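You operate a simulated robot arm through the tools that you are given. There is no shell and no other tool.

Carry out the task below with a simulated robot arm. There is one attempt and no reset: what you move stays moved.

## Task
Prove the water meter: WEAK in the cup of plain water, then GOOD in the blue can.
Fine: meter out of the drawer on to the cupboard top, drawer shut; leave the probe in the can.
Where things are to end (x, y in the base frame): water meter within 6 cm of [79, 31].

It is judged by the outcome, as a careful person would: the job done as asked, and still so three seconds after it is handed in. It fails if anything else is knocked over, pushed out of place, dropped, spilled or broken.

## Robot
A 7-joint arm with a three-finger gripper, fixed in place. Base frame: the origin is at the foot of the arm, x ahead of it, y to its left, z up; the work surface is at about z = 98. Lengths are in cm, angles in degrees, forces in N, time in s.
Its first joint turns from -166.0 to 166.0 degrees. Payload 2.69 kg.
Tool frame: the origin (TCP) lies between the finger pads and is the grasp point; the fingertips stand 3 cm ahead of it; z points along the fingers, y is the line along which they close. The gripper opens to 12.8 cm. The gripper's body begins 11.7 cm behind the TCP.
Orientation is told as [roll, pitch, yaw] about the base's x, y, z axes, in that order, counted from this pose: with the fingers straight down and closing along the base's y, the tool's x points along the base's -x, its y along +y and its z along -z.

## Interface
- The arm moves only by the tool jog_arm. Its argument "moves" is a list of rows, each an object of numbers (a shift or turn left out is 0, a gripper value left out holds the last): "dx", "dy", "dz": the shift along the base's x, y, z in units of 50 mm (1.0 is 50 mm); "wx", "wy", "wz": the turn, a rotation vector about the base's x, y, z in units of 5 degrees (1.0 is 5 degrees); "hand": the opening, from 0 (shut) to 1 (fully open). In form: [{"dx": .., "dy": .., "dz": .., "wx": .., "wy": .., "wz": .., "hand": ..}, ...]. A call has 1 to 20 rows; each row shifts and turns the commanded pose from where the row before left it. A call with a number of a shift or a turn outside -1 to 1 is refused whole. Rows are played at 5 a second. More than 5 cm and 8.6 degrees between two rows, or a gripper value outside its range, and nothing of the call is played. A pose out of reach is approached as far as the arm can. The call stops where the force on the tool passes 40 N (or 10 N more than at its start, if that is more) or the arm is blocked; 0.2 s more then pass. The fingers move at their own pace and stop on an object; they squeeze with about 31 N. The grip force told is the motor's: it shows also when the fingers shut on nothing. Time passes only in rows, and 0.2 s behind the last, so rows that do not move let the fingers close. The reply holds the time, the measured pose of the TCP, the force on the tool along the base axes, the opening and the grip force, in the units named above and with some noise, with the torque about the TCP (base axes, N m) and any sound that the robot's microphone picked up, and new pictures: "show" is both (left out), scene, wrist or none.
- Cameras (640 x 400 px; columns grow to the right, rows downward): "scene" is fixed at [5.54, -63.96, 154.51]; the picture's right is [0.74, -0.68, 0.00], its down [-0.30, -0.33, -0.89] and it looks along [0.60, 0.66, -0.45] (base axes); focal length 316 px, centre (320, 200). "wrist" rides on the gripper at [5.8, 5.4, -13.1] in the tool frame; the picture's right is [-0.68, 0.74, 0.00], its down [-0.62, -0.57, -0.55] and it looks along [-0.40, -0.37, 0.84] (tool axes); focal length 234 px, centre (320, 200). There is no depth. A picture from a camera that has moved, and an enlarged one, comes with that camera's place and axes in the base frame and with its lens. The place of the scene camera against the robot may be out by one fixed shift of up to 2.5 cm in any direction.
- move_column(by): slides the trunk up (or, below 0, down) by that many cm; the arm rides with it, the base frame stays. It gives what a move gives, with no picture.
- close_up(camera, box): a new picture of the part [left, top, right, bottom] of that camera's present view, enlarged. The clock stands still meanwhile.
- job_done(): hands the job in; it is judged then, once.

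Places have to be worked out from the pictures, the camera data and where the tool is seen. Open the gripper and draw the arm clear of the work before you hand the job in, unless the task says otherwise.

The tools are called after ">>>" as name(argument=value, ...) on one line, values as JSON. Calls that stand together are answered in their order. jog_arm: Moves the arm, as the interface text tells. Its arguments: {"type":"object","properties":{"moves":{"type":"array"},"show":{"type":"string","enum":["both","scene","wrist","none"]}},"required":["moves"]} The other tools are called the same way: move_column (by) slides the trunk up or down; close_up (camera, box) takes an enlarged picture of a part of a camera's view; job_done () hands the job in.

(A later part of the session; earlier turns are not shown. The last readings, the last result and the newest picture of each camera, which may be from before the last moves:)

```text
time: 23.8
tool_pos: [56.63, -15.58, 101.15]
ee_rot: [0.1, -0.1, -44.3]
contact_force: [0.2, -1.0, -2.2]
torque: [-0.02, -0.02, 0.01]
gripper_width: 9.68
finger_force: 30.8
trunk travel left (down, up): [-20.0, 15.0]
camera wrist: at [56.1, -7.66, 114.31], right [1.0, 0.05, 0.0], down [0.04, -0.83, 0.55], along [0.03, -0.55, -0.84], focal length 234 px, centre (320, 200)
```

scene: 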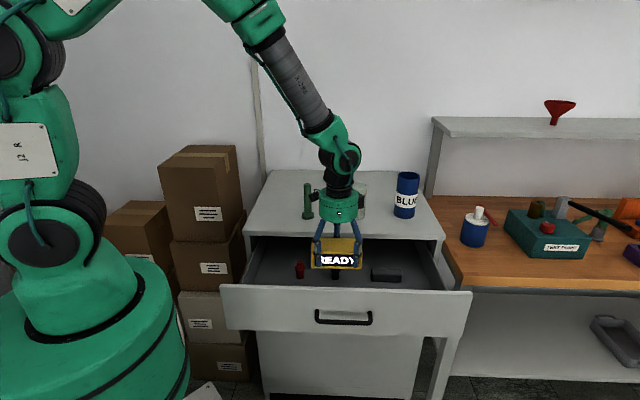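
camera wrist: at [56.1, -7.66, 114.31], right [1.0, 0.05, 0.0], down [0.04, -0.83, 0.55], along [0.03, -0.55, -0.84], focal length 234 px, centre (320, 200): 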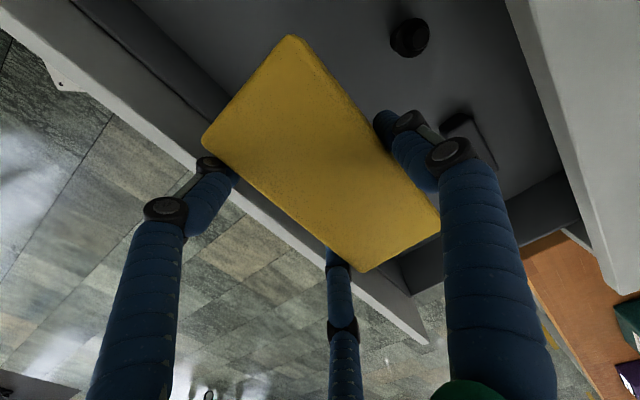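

The meter is held (about 2.2 N) and its display faces the scene camera. I raise it well above everything and carry it to above [79, 31].

>>> jog_arm(moves=[{"dz": 1}, {"dz": 1}, {"dz": 1}, {"dz": 1}, {"dz": 1}, {"dz": 0.8}, {"dx": 0.2, "dy": 0.43}, {"dx": 0.388, "dy": 0.828}, {"dx": 0.388, "dy": 0.828}, {"dx": 0.388, "dy": 0.828}, {"dx": 0.388, "dy": 0.828}, {"dx": 0.388, "dy": 0.828}, {"dx": 0.388, "dy": 0.828}, {"dx": 0.388, "dy": 0.828}, {"dx": 0.388, "dy": 0.828}, {"dx": 0.388, "dy": 0.828}, {"dx": 0.388, "dy": 0.828}, {"dx": 0.19, "dy": 0.4}, {}], show="both")

```text
time: 27.8
tool_pos: [78.41, 29.89, 130.2]
ee_rot: [0.0, -0.1, -44.4]
contact_force: [0.4, -0.1, -3.2]
torque: [-0.02, 0.06, 0.01]
gripper_width: 9.71
finger_force: 31.0
trunk travel left (down, up): [-20.0, 15.0]
camera wrist: at [77.89, 37.84, 143.35], right [1.0, 0.05, 0.0], down [0.04, -0.83, 0.55], along [0.03, -0.55, -0.84], focal length 234 px, centre (320, 200)
```

scene: 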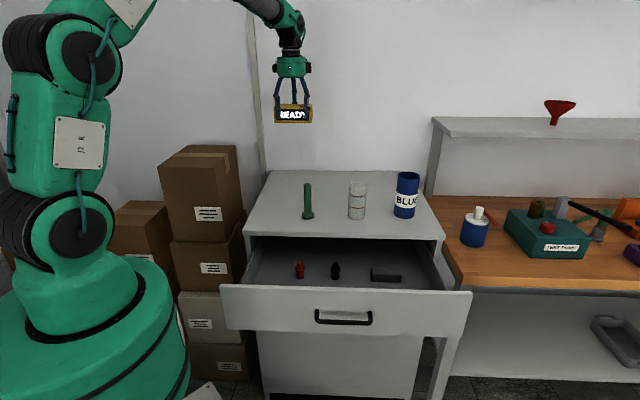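
wrist: 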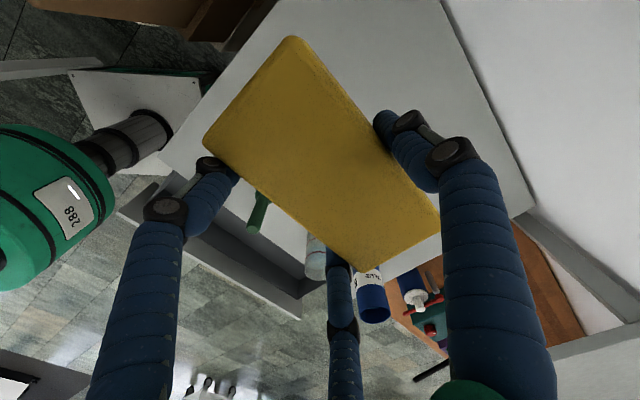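

Hovering right above the target spot. I lower the meter to just above the cupboard top.

>>> jog_arm(moves=[{"dz": -0.8, "dx": -0.03, "dy": 0.01}, {"dz": -0.9, "dx": -0.03, "dy": 0.01}, {"dz": -0.9}, {"dz": -0.9}, {"dz": -0.8}, {"dz": -0.4}, {}], show="both")

>>> close_up(camera="scene", box=[240, 130, 360, 230])

```text
time: 29.4
tool_pos: [77.92, 30.1, 106.38]
ee_rot: [0.1, -0.2, -44.3]
contact_force: [-0.1, -1.3, -2.5]
torque: [-0.02, 0.05, 0.02]
gripper_width: 9.7
finger_force: 31.1
trunk travel left (down, up): [-20.0, 15.0]
camera wrist: at [77.4, 38.13, 119.6], right [1.0, 0.05, 0.0], down [0.04, -0.83, 0.55], along [0.03, -0.55, -0.84], focal length 234 px, centre (320, 200)
```

scene: 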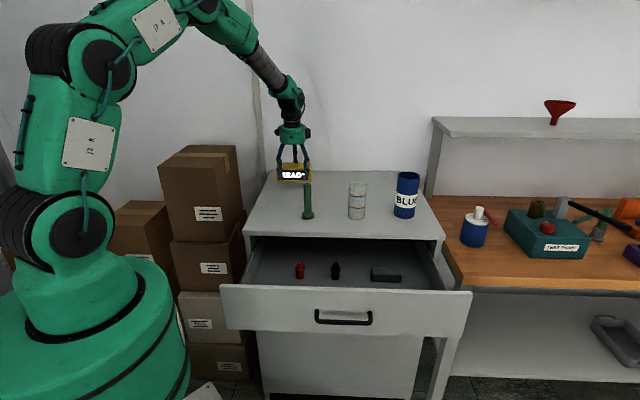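
wrist: 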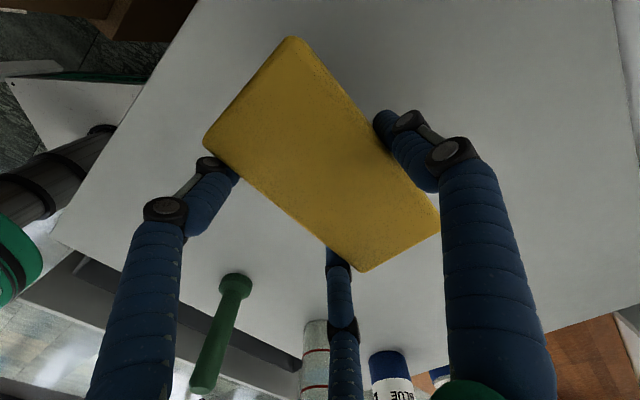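

```text
4.00 times, centred on (300, 180) of scene
camera zoom: at [5.54, -63.96, 154.51], right [0.74, -0.68, 0.0], down [-0.3, -0.33, -0.89], along [0.6, 0.66, -0.45], focal length 1262 px, centre (400, 280)
```

zoom: 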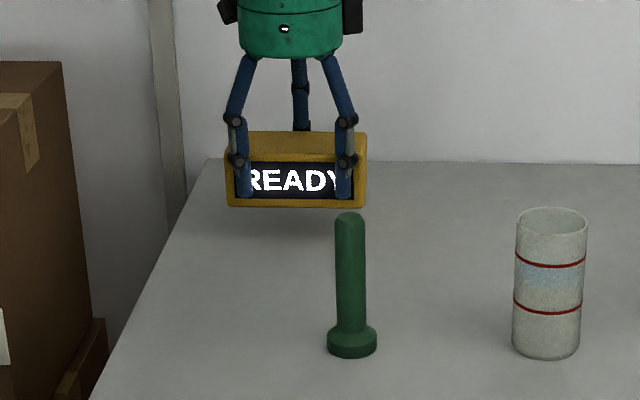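

The meter hangs level, about 3–4 cm above the top. I lower in small steps and watch the vertical force.

>>> jog_arm(moves=[{"dz": -0.25}, {"dz": -0.2}, {"dz": -0.12}, {"dz": -0.06}, {}], show="none")

>>> close_up(camera="scene", box=[260, 150, 330, 210])

```text
time: 30.6
tool_pos: [77.81, 30.07, 103.28]
ee_rot: [0.1, -0.1, -44.3]
contact_force: [0.5, 0.5, -2.7]
torque: [-0.03, 0.02, 0.0]
gripper_width: 9.71
finger_force: 31.3
trunk travel left (down, up): [-20.0, 15.0]
```

```text
6.67 times, centred on (295, 180) of scene
camera zoom: at [5.54, -63.96, 154.51], right [0.74, -0.68, 0.0], down [-0.3, -0.33, -0.89], along [0.6, 0.66, -0.45], focal length 2104 px, centre (487, 333)
```

zoom: 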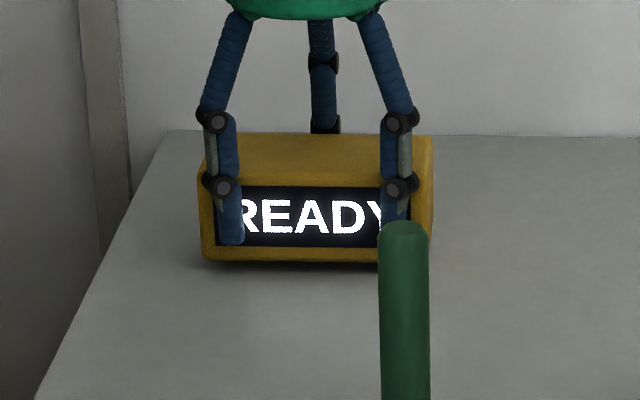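

>>> jog_arm(moves=[{"dz": -0.04}, {"dz": -0.04}, {"dz": -0.03}, {}], show="none")

```text
time: 31.6
tool_pos: [77.88, 30.23, 102.53]
ee_rot: [0.2, -0.1, -44.3]
contact_force: [-0.1, 0.5, -2.5]
torque: [-0.02, 0.02, 0.0]
gripper_width: 9.71
finger_force: 31.0
trunk travel left (down, up): [-20.0, 15.0]
```

Still hanging free (-2.5 N) at z 102.5, so I keep lowering in tiny steps until it bears.

>>> jog_arm(moves=[{"dz": -0.04}, {"dz": -0.03}, {}], show="none")

>>> close_up(camera="scene", box=[260, 150, 330, 210])

```text
time: 32.4
tool_pos: [77.9, 30.22, 102.32]
ee_rot: [0.0, 0.0, -44.4]
contact_force: [0.8, -0.6, -3.0]
torque: [-0.02, 0.04, 0.0]
gripper_width: 9.72
finger_force: 31.1
trunk travel left (down, up): [-20.0, 15.0]
```

```text
6.67 times, centred on (295, 180) of scene
camera zoom: at [5.54, -63.96, 154.51], right [0.74, -0.68, 0.0], down [-0.3, -0.33, -0.89], along [0.6, 0.66, -0.45], focal length 2104 px, centre (487, 333)
```

zoom: 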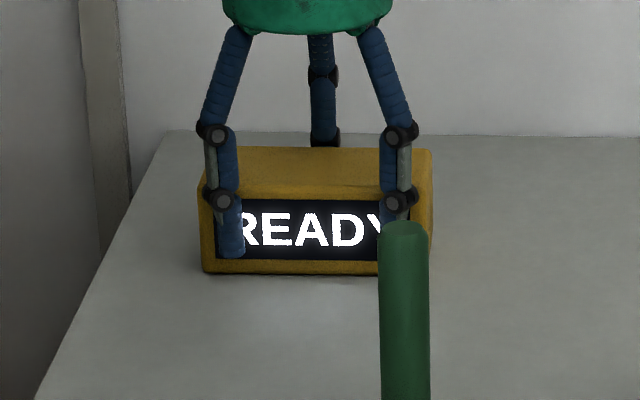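

>>> jog_arm(moves=[{"dz": -0.04}, {"dz": -0.03}, {}], show="none")

```text
time: 33.2
tool_pos: [77.8, 30.27, 102.27]
ee_rot: [0.3, -0.2, -44.3]
contact_force: [-2.8, 0.3, 17.2]
torque: [-0.09, 0.51, 0.0]
gripper_width: 9.76
finger_force: 30.7
trunk travel left (down, up): [-20.0, 15.0]
```

The meter bears on the cupboard top (17 N). I ease up a hair and open the hand.

>>> jog_arm(moves=[{"dz": 0.04}, {"hand": 0.78}, {"hand": 0.82}, {"hand": 0.86}, {"hand": 0.9}, {}], show="both")

>>> close_up(camera="scene", box=[260, 150, 330, 210])

```text
time: 34.6
tool_pos: [77.83, 30.12, 102.16]
ee_rot: [0.1, -0.1, -44.2]
contact_force: [-0.6, 0.9, 0.9]
torque: [-0.03, 0.0, 0.0]
gripper_width: 11.51
finger_force: 0.0
trunk travel left (down, up): [-20.0, 15.0]
camera wrist: at [77.35, 38.07, 115.39], right [1.0, 0.05, 0.0], down [0.04, -0.83, 0.55], along [0.03, -0.55, -0.84], focal length 234 px, centre (320, 200)
```

scene: 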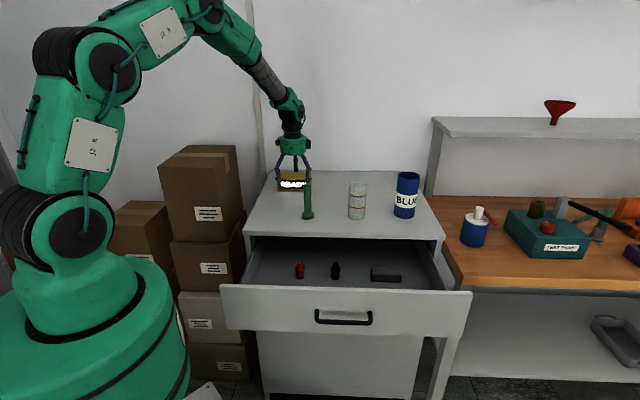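
wrist: 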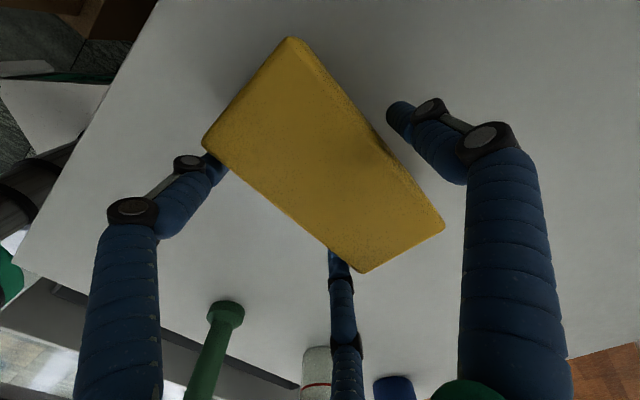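

```text
6.67 times, centred on (295, 180) of scene
camera zoom: at [5.54, -63.96, 154.51], right [0.74, -0.68, 0.0], down [-0.3, -0.33, -0.89], along [0.6, 0.66, -0.45], focal length 2104 px, centre (487, 333)
```

zoom: 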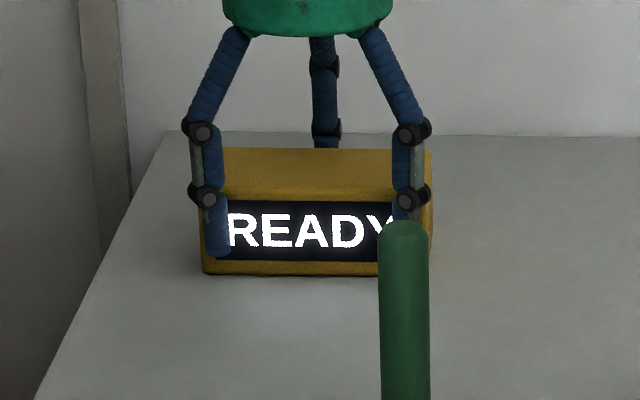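

The meter stands on the top at about [78.9, 31.2], reading READY. I lift the hand away to look at the probe, cup and can from above.

>>> jog_arm(moves=[{"dz": 0.3}, {"dz": 0.6}, {"dz": 1}, {"dz": 1}, {"dz": 1}, {"dz": 1, "hand": 0.5}, {"dx": -0.5, "dz": 0.4}, {"dx": -0.8, "dy": -0.2, "dz": 0.4}, {}], show="both")

>>> close_up(camera="scene", box=[260, 150, 440, 240])

```text
time: 36.6
tool_pos: [71.35, 29.3, 131.03]
ee_rot: [0.2, -0.1, -44.2]
contact_force: [-1.2, 0.3, 1.1]
torque: [0.05, -0.1, 0.02]
gripper_width: 6.38
finger_force: 0.1
trunk travel left (down, up): [-20.0, 15.0]
camera wrist: at [70.76, 37.07, 144.26], right [1.0, 0.05, 0.0], down [0.04, -0.84, 0.55], along [0.03, -0.55, -0.84], focal length 234 px, centre (320, 200)
```

scene: 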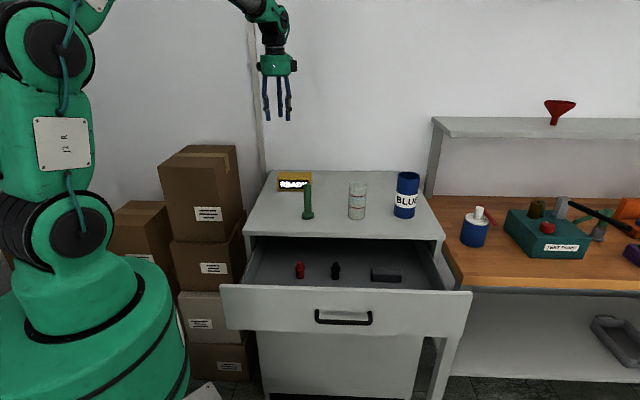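
wrist: 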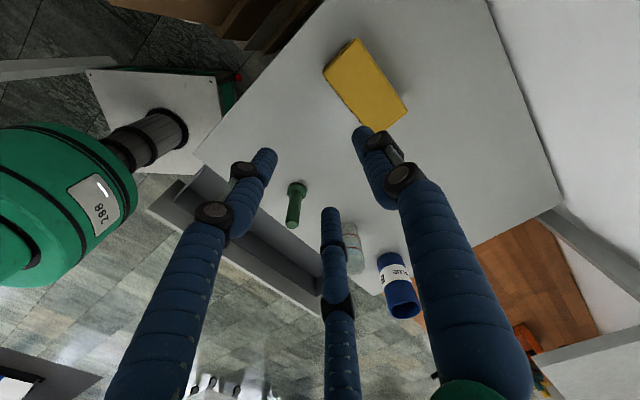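

```text
3.56 times, centred on (350, 195) of scene
camera zoom: at [5.54, -63.96, 154.51], right [0.74, -0.68, 0.0], down [-0.3, -0.33, -0.89], along [0.6, 0.66, -0.45], focal length 1122 px, centre (213, 218)
```

zoom: 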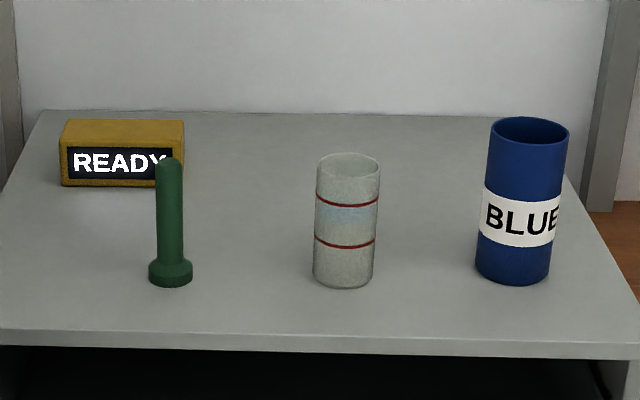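

I bring the wrist camera straight above the green stick, then above the cup, to fix their places and sizes.

>>> jog_arm(moves=[{"dx": -0.128, "dy": -0.873, "dz": -0.067}, {"dx": -0.128, "dy": -0.873, "dz": -0.067}, {"dx": -0.128, "dy": -0.873, "dz": -0.067}, {"dx": -0.128, "dy": -0.873, "dz": -0.067}, {"dx": -0.128, "dy": -0.873, "dz": -0.067}, {"dx": -0.128, "dy": -0.873, "dz": -0.067}, {}], show="wrist")

>>> close_up(camera="wrist", box=[240, 0, 560, 200])

>>> close_up(camera="wrist", box=[280, 10, 360, 70])

```text
time: 38.2
tool_pos: [67.81, 2.78, 128.76]
ee_rot: [0.1, -0.1, -44.3]
contact_force: [-0.3, -0.5, 0.7]
torque: [0.07, -0.02, -0.01]
gripper_width: 6.42
finger_force: 0.1
trunk travel left (down, up): [-20.0, 15.0]
camera wrist: at [67.35, 10.74, 141.92], right [1.0, 0.05, 0.0], down [0.04, -0.84, 0.55], along [0.03, -0.55, -0.84], focal length 234 px, centre (320, 200)
```

wrist: 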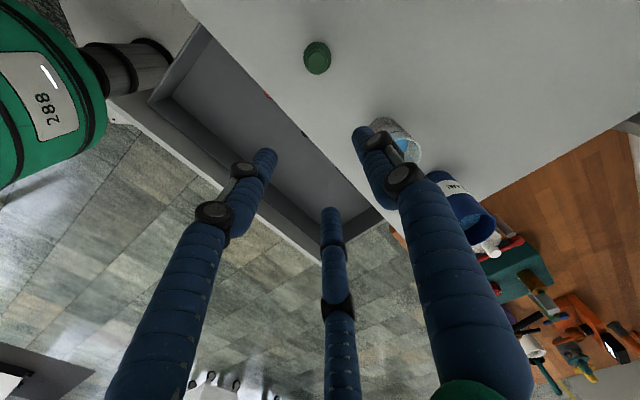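

```text
2.00 times, centred on (400, 100) of wrist
camera zoom: at [67.35, 10.74, 141.92], right [1.0, 0.05, 0.0], down [0.04, -0.84, 0.55], along [0.03, -0.55, -0.84], focal length 468 px, centre (160, 400)
```

zoom: 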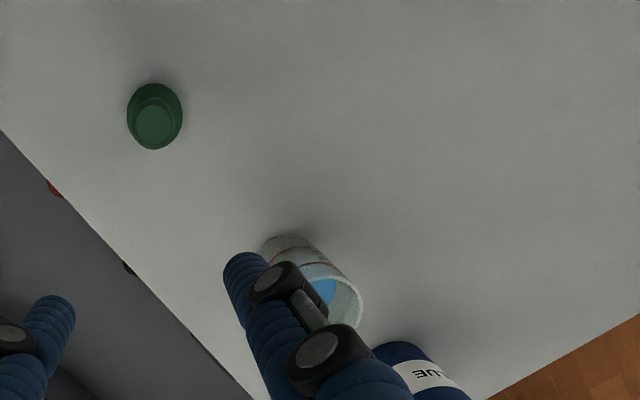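

```text
6.67 times, centred on (320, 40) of wrist
camera zoom: at [67.35, 10.74, 141.92], right [1.0, 0.05, 0.0], down [0.04, -0.84, 0.55], along [0.03, -0.55, -0.84], focal length 1561 px, centre (320, 1267)
```

zoom: 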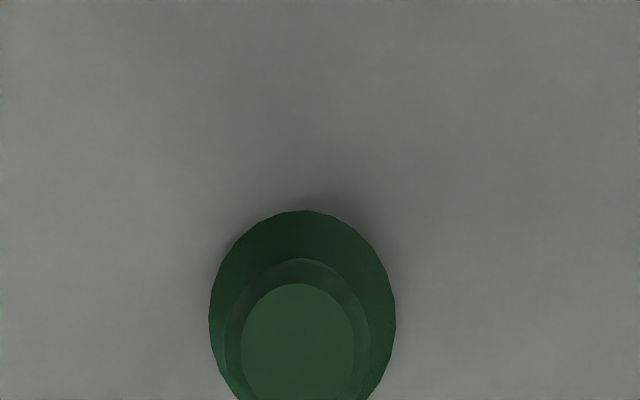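

The green stick is about 12.5 cm tall (top z≈110.5), shaft ~2.5 cm, foot ~4.2 cm, at [67.1, 9.4]. I now bring the camera over the cup and can.

>>> jog_arm(moves=[{"dx": 0.625, "dy": -0.635}, {"dx": 0.625, "dy": -0.635}, {"dx": 0.625, "dy": -0.635}, {"dx": 0.625, "dy": -0.635}, {}], show="wrist")

>>> close_up(camera="wrist", box=[240, 0, 432, 120])

>>> jog_arm(moves=[{"dx": 0.8, "dy": -0.7}, {"dx": 0.8, "dy": -0.7}, {"dx": 0.6, "dy": -0.5}, {}], show="wrist")

>>> close_up(camera="wrist", box=[240, 0, 432, 120])

```text
time: 39.4
tool_pos: [80.19, -9.59, 128.66]
ee_rot: [0.0, 0.0, -44.2]
contact_force: [-0.3, -0.5, -0.3]
torque: [0.04, 0.04, 0.01]
gripper_width: 6.37
finger_force: 0.1
trunk travel left (down, up): [-20.0, 15.0]
camera wrist: at [79.7, -1.78, 141.81], right [1.0, 0.05, 0.0], down [0.04, -0.84, 0.55], along [0.03, -0.55, -0.84], focal length 234 px, centre (320, 200)
```

wrist: 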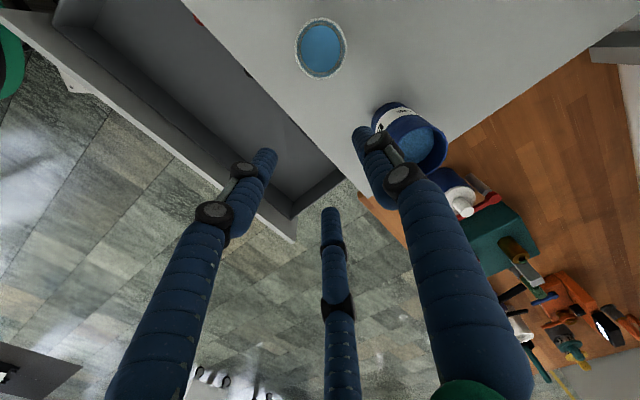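

```text
3.33 times, centred on (336, 60) of wrist
camera zoom: at [79.7, -1.78, 141.81], right [1.0, 0.05, 0.0], down [0.04, -0.84, 0.55], along [0.03, -0.55, -0.84], focal length 781 px, centre (267, 667)
```

zoom: 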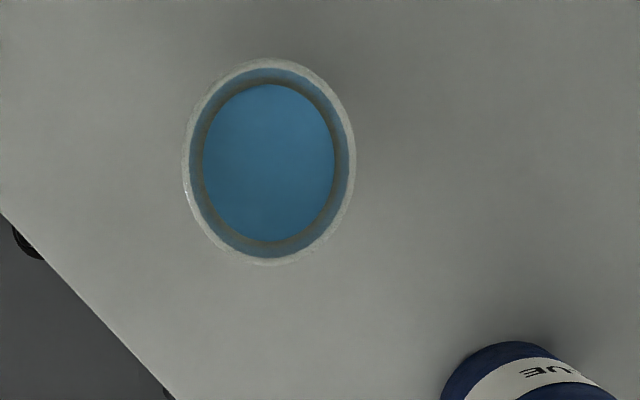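

```text
refused: row 1 steps farther than a row can; nothing moved
```

```text
3.33 times, centred on (336, 60) of wrist
camera zoom: at [79.7, -1.78, 141.81], right [1.0, 0.05, 0.0], down [0.04, -0.84, 0.55], along [0.03, -0.55, -0.84], focal length 781 px, centre (267, 667)
```

zoom: 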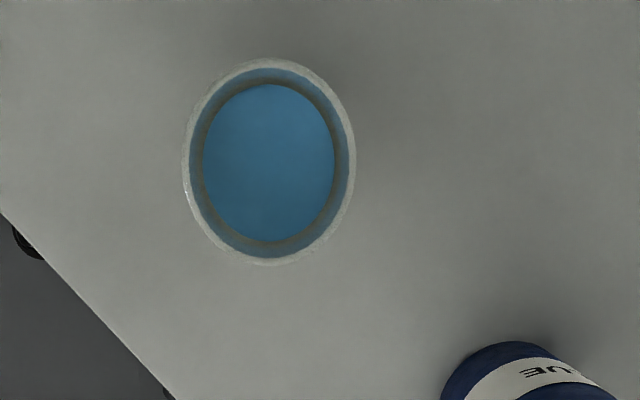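

The cup is centred at about [79.9, -1.95], rim ~6 cm wide at z≈109.6, water at z≈104.7. The row was too long; I repeat in shorter steps to see the can.

>>> jog_arm(moves=[{"dx": 0.6, "dy": -0.5}, {"dx": 0.6, "dy": -0.5}, {"dx": 0.6, "dy": -0.5}, {}], show="wrist")

>>> close_up(camera="wrist", box=[280, 0, 472, 120])

```text
time: 40.4
tool_pos: [89.14, -17.21, 128.79]
ee_rot: [0.1, -0.1, -44.3]
contact_force: [-0.6, 0.6, -0.3]
torque: [0.03, 0.05, -0.01]
gripper_width: 6.38
finger_force: 0.0
trunk travel left (down, up): [-20.0, 15.0]
camera wrist: at [88.66, -9.19, 141.89], right [1.0, 0.05, 0.0], down [0.04, -0.84, 0.55], along [0.03, -0.55, -0.84], focal length 234 px, centre (320, 200)
```

wrist: 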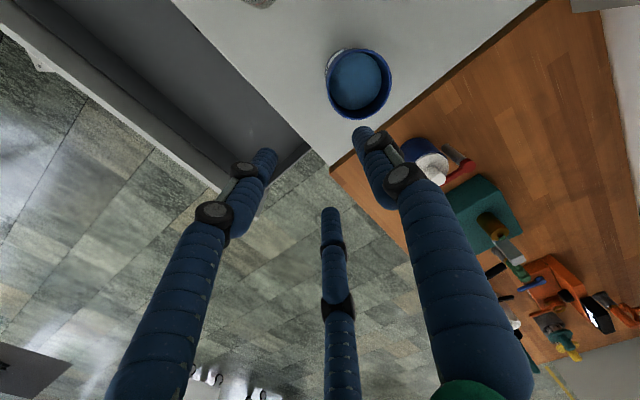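

```text
3.33 times, centred on (376, 60) of wrist
camera zoom: at [88.66, -9.19, 141.89], right [1.0, 0.05, 0.0], down [0.04, -0.84, 0.55], along [0.03, -0.55, -0.84], focal length 781 px, centre (133, 667)
```

zoom: 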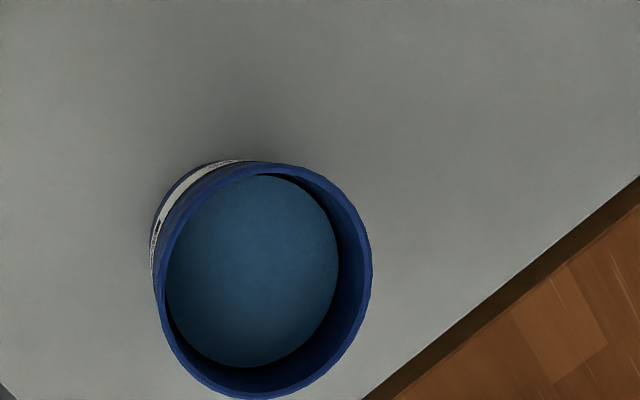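

The can is centred near [93.3, -12.5], rim ~7.1 cm wide at z≈113.4, liquid about 5.7 cm below the rim. I test the reach above it at the height I'll need.

>>> jog_arm(moves=[{"dx": 0.42, "dy": 0.47, "dz": 0.12}, {"dx": 0.42, "dy": 0.47, "dz": 0.12}, {}, {}], show="both")

>>> close_up(camera="scene", box=[340, 100, 480, 230])

```text
time: 41.4
tool_pos: [93.0, -12.39, 129.77]
ee_rot: [0.1, -0.1, -44.4]
contact_force: [-0.4, 0.1, 0.4]
torque: [0.05, -0.04, -0.02]
gripper_width: 6.4
finger_force: 0.0
trunk travel left (down, up): [-20.0, 15.0]
camera wrist: at [92.53, -4.55, 143.04], right [1.0, 0.05, 0.0], down [0.04, -0.84, 0.55], along [0.03, -0.55, -0.84], focal length 234 px, centre (320, 200)
```

scene: 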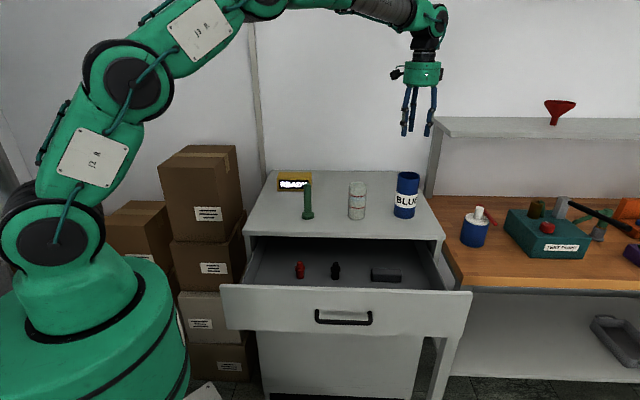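
wrist: 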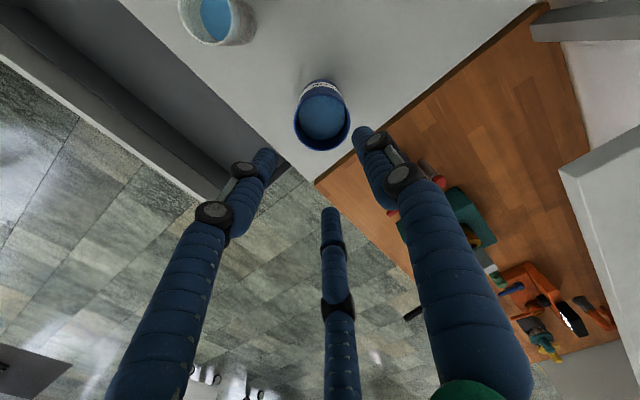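

```text
3.08 times, centred on (410, 165) of scene
camera zoom: at [5.54, -63.96, 154.51], right [0.74, -0.68, 0.0], down [-0.3, -0.33, -0.89], along [0.6, 0.66, -0.45], focal length 971 px, centre (43, 308)
```

zoom: 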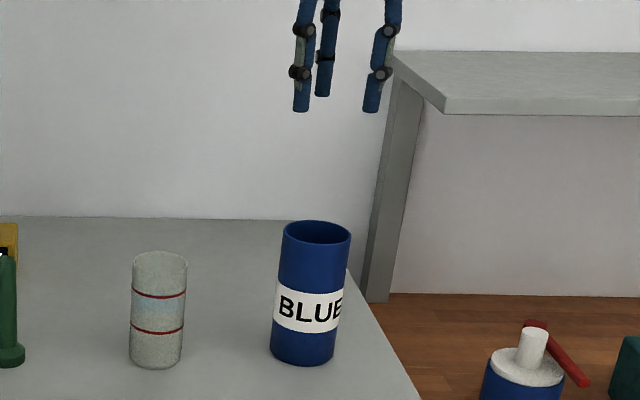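

Reach is fine there and the hand lines up with the can in the scene view. I measure the can's rim once more from here.

>>> close_up(camera="wrist", box=[240, 60, 400, 160])

```text
4.00 times, centred on (320, 110) of wrist
camera zoom: at [92.53, -4.55, 143.04], right [1.0, 0.05, 0.0], down [0.04, -0.84, 0.55], along [0.03, -0.55, -0.84], focal length 937 px, centre (320, 560)
```

zoom: 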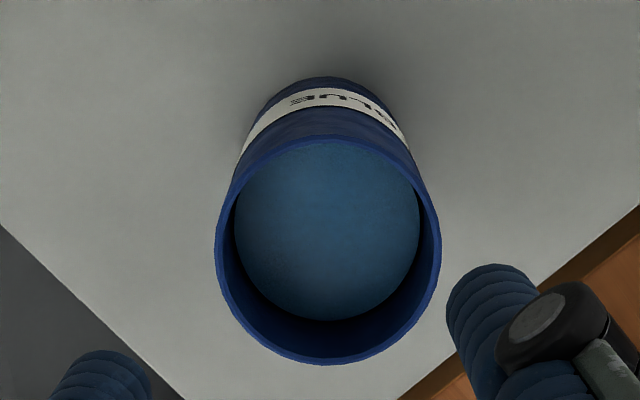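

The can's centre is confirmed at [93.25, -12.45]. Now I go back above the green probe and hover just over its top.

>>> jog_arm(moves=[{"dx": -0.6475, "dy": 0.5425}, {"dx": -0.6475, "dy": 0.5425}, {"dx": -0.6475, "dy": 0.5425}, {"dx": -0.6475, "dy": 0.5425}, {"dx": -0.6475, "dy": 0.5425}, {"dx": -0.6475, "dy": 0.5425}, {"dx": -0.6475, "dy": 0.5425}, {"dx": -0.6475, "dy": 0.5425}, {"dz": -0.8}, {"dz": -0.8}, {"dz": -0.8}, {"dz": -0.3}, {}], show="both")

>>> close_up(camera="scene", box=[260, 140, 356, 230])

>>> close_up(camera="wrist", box=[240, 80, 400, 220])

```text
time: 44.2
tool_pos: [67.15, 8.96, 116.27]
ee_rot: [0.2, 0.0, -44.2]
contact_force: [1.1, -1.1, -0.4]
torque: [0.04, 0.04, 0.01]
gripper_width: 6.42
finger_force: 0.1
trunk travel left (down, up): [-20.0, 15.0]
camera wrist: at [66.6, 16.91, 129.53], right [1.0, 0.05, 0.0], down [0.04, -0.83, 0.55], along [0.03, -0.55, -0.84], focal length 234 px, centre (320, 200)
```

scene: 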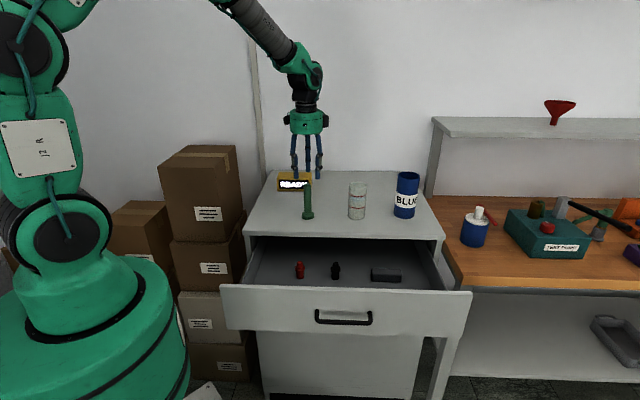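
wrist: 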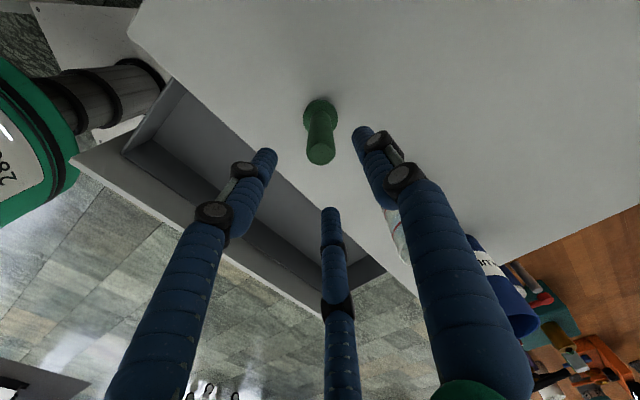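

```text
4.44 times, centred on (308, 185) of scene
camera zoom: at [5.54, -63.96, 154.51], right [0.74, -0.68, 0.0], down [-0.3, -0.33, -0.89], along [0.6, 0.66, -0.45], focal length 1402 px, centre (373, 267)
```

zoom: 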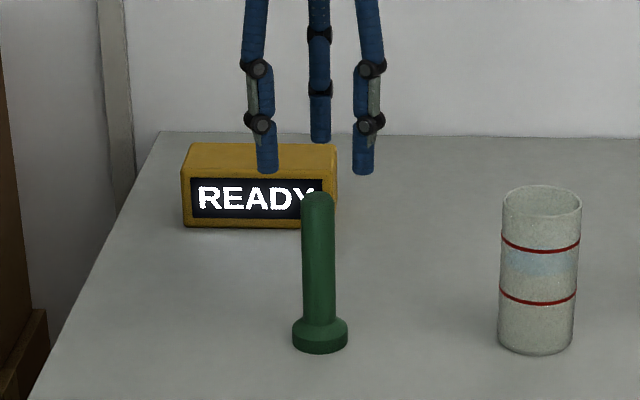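

```text
2.86 times, centred on (320, 150) of wrist
camera zoom: at [66.6, 16.91, 129.53], right [1.0, 0.05, 0.0], down [0.04, -0.83, 0.55], along [0.03, -0.55, -0.84], focal length 669 px, centre (320, 343)
```

zoom: 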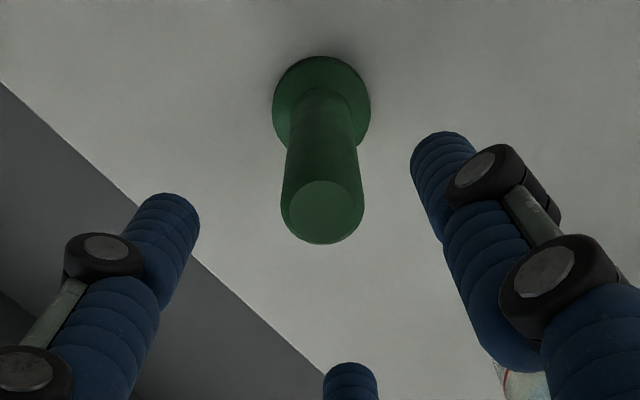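

The probe's top is between the fingers; I shift 0.2 cm and go down so the tips overlap the top by about 1.7 cm, then close gently.

>>> jog_arm(moves=[{"dx": 0.02, "dy": 0.05, "dz": -0.3}, {"dz": -0.3}, {"dz": -0.29}, {}, {"hand": 0.4}, {"hand": 0.3}, {"hand": 0.25}, {}], show="both")

>>> close_up(camera="scene", box=[280, 160, 344, 230])

>>> close_up(camera="wrist", box=[260, 100, 388, 220])

```text
time: 46.0
tool_pos: [67.27, 9.41, 112.18]
ee_rot: [0.1, -0.1, -44.3]
contact_force: [0.5, 0.5, -0.1]
torque: [0.02, 0.0, -0.01]
gripper_width: 3.21
finger_force: 0.0
trunk travel left (down, up): [-20.0, 15.0]
camera wrist: at [66.7, 17.27, 125.26], right [1.0, 0.05, 0.0], down [0.04, -0.83, 0.55], along [0.03, -0.55, -0.84], focal length 234 px, centre (320, 200)
```

scene: 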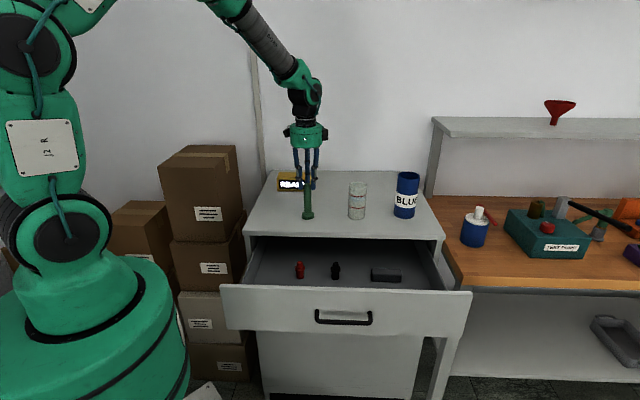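
wrist: 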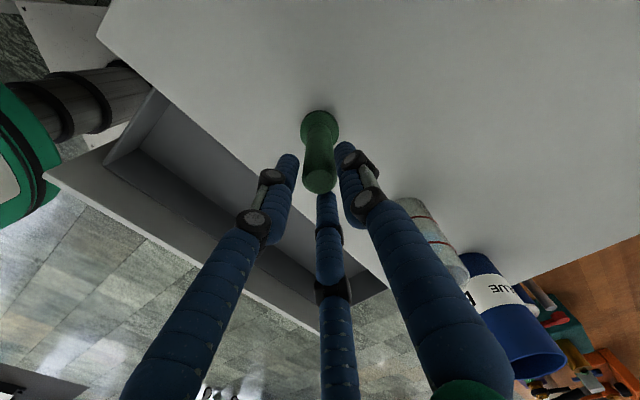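

```text
5.71 times, centred on (312, 195) of scene
camera zoom: at [5.54, -63.96, 154.51], right [0.74, -0.68, 0.0], down [-0.3, -0.33, -0.89], along [0.6, 0.66, -0.45], focal length 1803 px, centre (366, 229)
```

zoom: 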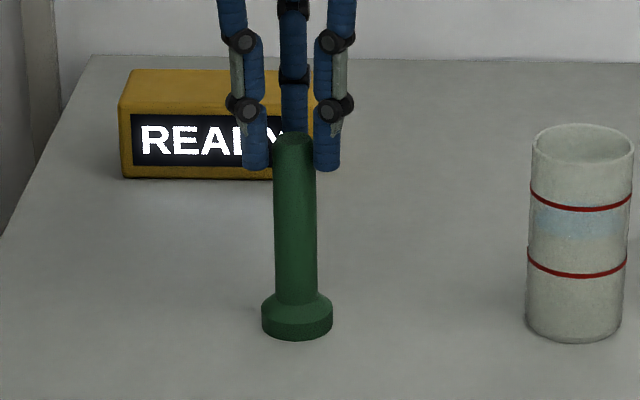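

```text
3.33 times, centred on (324, 160) of wrist
camera zoom: at [66.7, 17.27, 125.26], right [1.0, 0.05, 0.0], down [0.04, -0.83, 0.55], along [0.03, -0.55, -0.84], focal length 781 px, centre (307, 333)
```

zoom: 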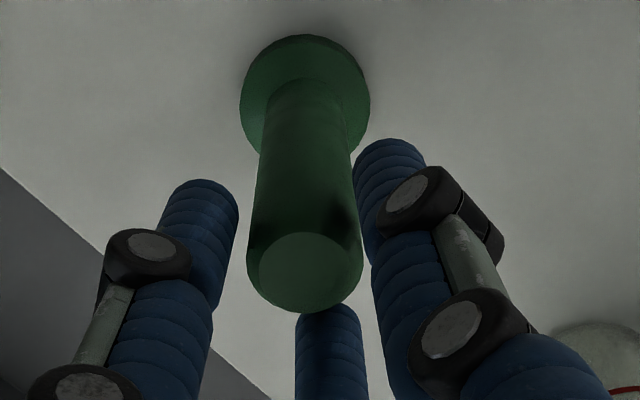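

The tips overlap the probe's top by about 1.4 cm with room all round. I go 0.4 cm lower and close.

>>> jog_arm(moves=[{"dz": -0.08}, {}, {"hand": 0.2}, {"hand": 0.15}, {"hand": 0.1}, {"hand": 0}, {"hand": 0}, {}], show="both")

>>> close_up(camera="scene", box=[280, 160, 344, 230])

```text
time: 47.8
tool_pos: [67.25, 9.41, 111.65]
ee_rot: [0.1, -0.1, -44.3]
contact_force: [-0.5, -0.4, 0.2]
torque: [-0.01, 0.01, 0.0]
gripper_width: 2.47
finger_force: 31.1
trunk travel left (down, up): [-20.0, 15.0]
camera wrist: at [66.72, 17.29, 124.84], right [1.0, 0.05, 0.0], down [0.04, -0.83, 0.55], along [0.03, -0.55, -0.84], focal length 234 px, centre (320, 200)
```

scene: 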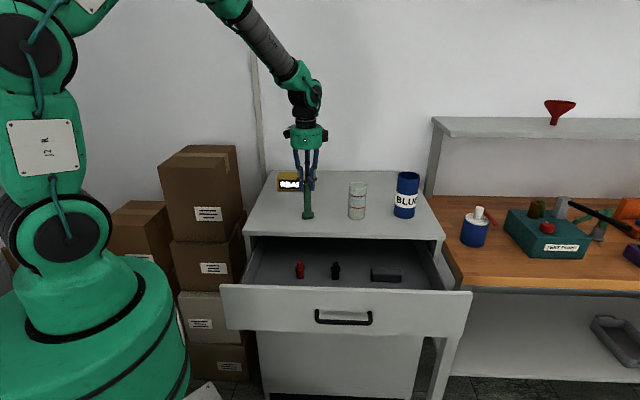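
wrist: 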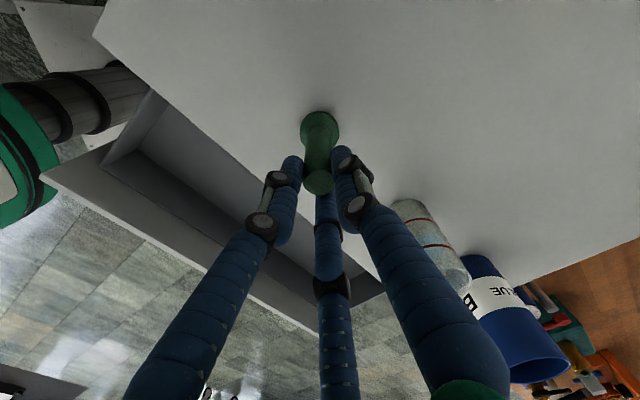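

```text
5.71 times, centred on (312, 195) of scene
camera zoom: at [5.54, -63.96, 154.51], right [0.74, -0.68, 0.0], down [-0.3, -0.33, -0.89], along [0.6, 0.66, -0.45], focal length 1803 px, centre (366, 229)
```

zoom: 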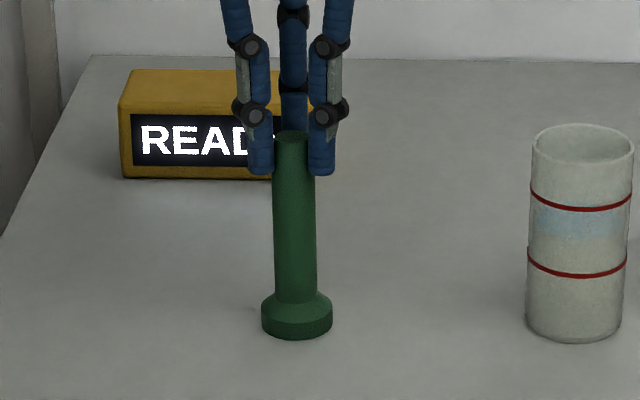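

The probe is gripped (width 2.47, its foot 13.65 cm below the TCP). I lift it straight up and move over the cup.

>>> jog_arm(moves=[{"dz": 0.3}, {"dz": 0.5}, {"dz": 0.8}, {"dz": 0.8}, {"dz": 0.9}, {"dx": 0.3, "dy": -0.27}, {"dx": 0.6, "dy": -0.54}, {"dx": 0.6, "dy": -0.54}, {"dx": 0.6, "dy": -0.54}, {"dx": 0.424, "dy": -0.382}, {}, {}], show="both")

>>> close_up(camera="scene", box=[270, 90, 430, 230])

>>> close_up(camera="wrist", box=[240, 80, 400, 200])

```text
time: 50.4
tool_pos: [79.84, -1.93, 128.03]
ee_rot: [0.1, -0.2, -44.3]
contact_force: [0.3, -0.5, -0.6]
torque: [-0.01, 0.0, 0.03]
gripper_width: 2.49
finger_force: 31.4
trunk travel left (down, up): [-20.0, 15.0]
camera wrist: at [79.36, 6.06, 141.13], right [1.0, 0.05, 0.0], down [0.04, -0.83, 0.55], along [0.03, -0.55, -0.84], focal length 234 px, centre (320, 200)
```

scene: 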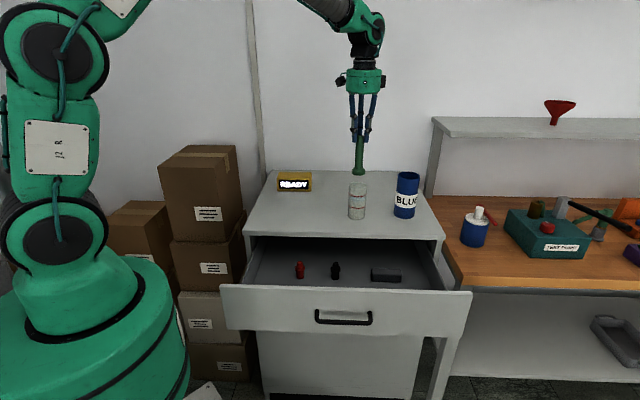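
wrist: 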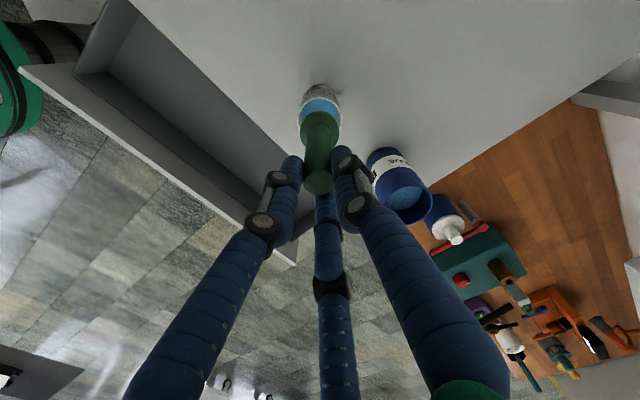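

```text
2.86 times, centred on (350, 160) of scene
camera zoom: at [5.54, -63.96, 154.51], right [0.74, -0.68, 0.0], down [-0.3, -0.33, -0.89], along [0.6, 0.66, -0.45], focal length 902 px, centre (234, 314)
```

zoom: 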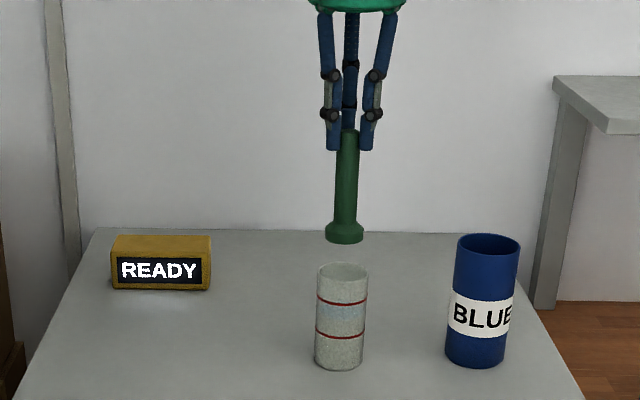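

```text
3.33 times, centred on (320, 140) of wrist
camera zoom: at [79.36, 6.06, 141.13], right [1.0, 0.05, 0.0], down [0.04, -0.83, 0.55], along [0.03, -0.55, -0.84], focal length 781 px, centre (320, 400)
```

zoom: 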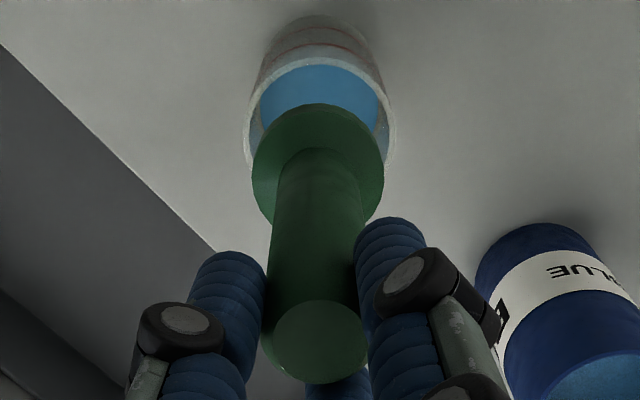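

The foot is over the cup's mouth; by relative comparison the cup is ~0.25 cm further toward -y, so I shift and lower slowly until the foot just enters the water.

>>> jog_arm(moves=[{"dx": 0.01, "dy": -0.05}, {"dz": -0.4}, {"dz": -0.4}, {"dz": -0.3}, {"dz": -0.3}, {"dz": -0.3}, {"dz": -0.3}, {}], show="both")

>>> close_up(camera="scene", box=[270, 120, 430, 230])

>>> close_up(camera="wrist", box=[240, 60, 400, 200])

```text
time: 52.2
tool_pos: [80.04, -2.23, 118.18]
ee_rot: [0.1, -0.2, -44.2]
contact_force: [2.8, 0.3, 26.2]
torque: [0.01, -0.11, 0.01]
gripper_width: 2.47
finger_force: 31.0
trunk travel left (down, up): [-20.0, 15.0]
camera wrist: at [79.47, 5.68, 131.29], right [1.0, 0.05, 0.0], down [0.04, -0.83, 0.55], along [0.03, -0.55, -0.84], focal length 234 px, centre (320, 200)
```

scene: 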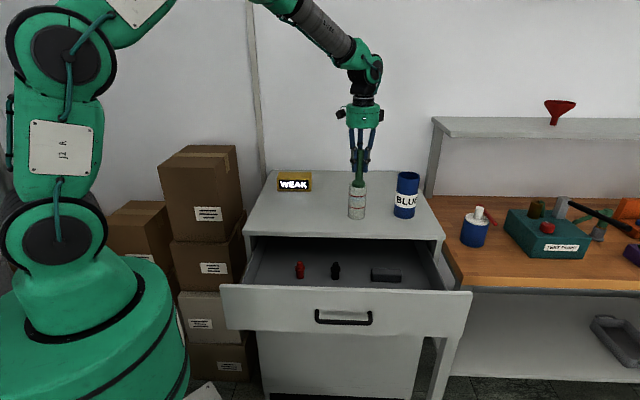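
wrist: 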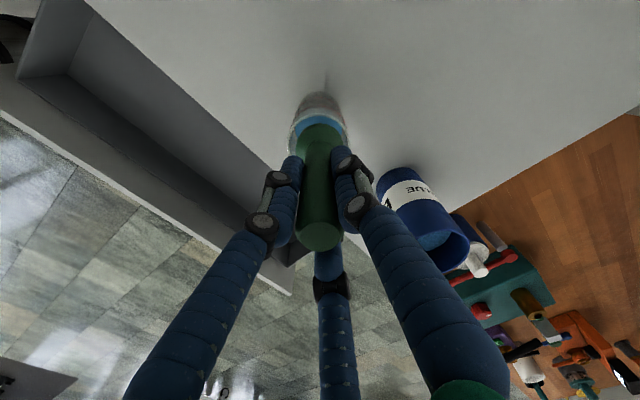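

```text
3.64 times, centred on (350, 175) of scene
camera zoom: at [5.54, -63.96, 154.51], right [0.74, -0.68, 0.0], down [-0.3, -0.33, -0.89], along [0.6, 0.66, -0.45], focal length 1148 px, centre (211, 291)
```

zoom: 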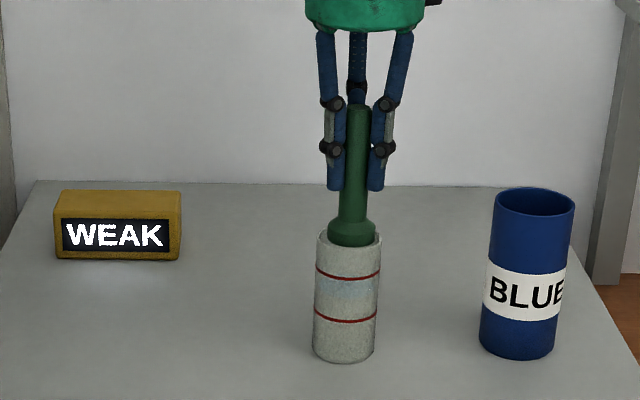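

```text
2.86 times, centred on (320, 130) of wrist
camera zoom: at [79.47, 5.68, 131.29], right [1.0, 0.05, 0.0], down [0.04, -0.83, 0.55], along [0.03, -0.55, -0.84], focal length 669 px, centre (320, 400)
```

zoom: 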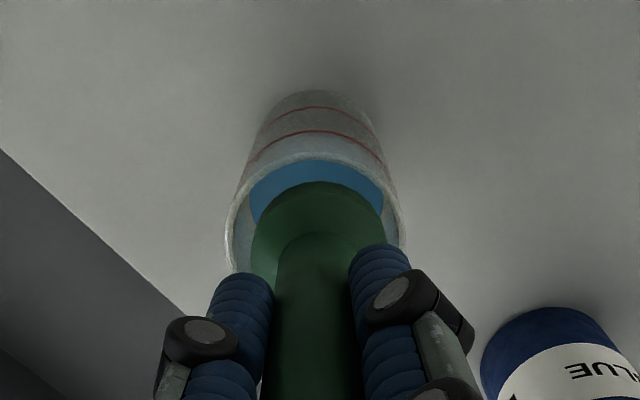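

The meter already shows WEAK, but there is 26 N upward and the probe has slid up in the fingers, so the foot has met something near the rim. I look closely before doing anything else.

>>> close_up(camera="scene", box=[338, 150, 378, 225])

>>> close_up(camera="wrist", box=[284, 90, 356, 150])

```text
5.33 times, centred on (358, 188) of scene
camera zoom: at [5.54, -63.96, 154.51], right [0.74, -0.68, 0.0], down [-0.3, -0.33, -0.89], along [0.6, 0.66, -0.45], focal length 1683 px, centre (117, 267)
```

zoom: 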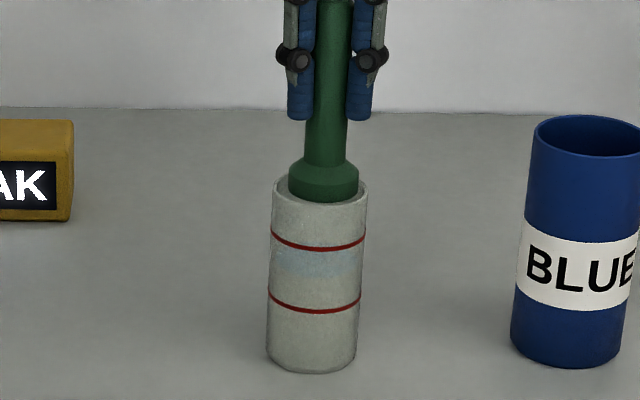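

```text
6.67 times, centred on (320, 120) of wrist
camera zoom: at [79.47, 5.68, 131.29], right [1.0, 0.05, 0.0], down [0.04, -0.83, 0.55], along [0.03, -0.55, -0.84], focal length 1561 px, centre (320, 733)
```

zoom: 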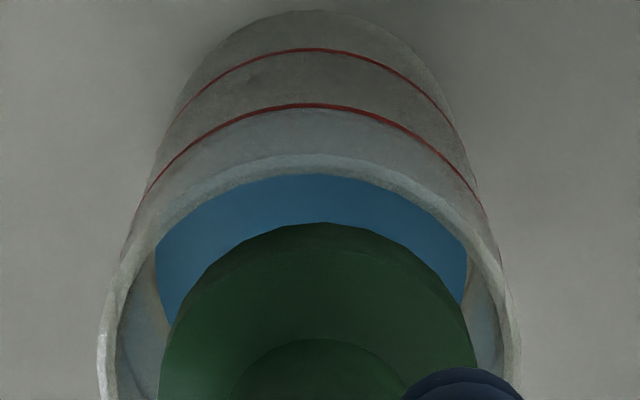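

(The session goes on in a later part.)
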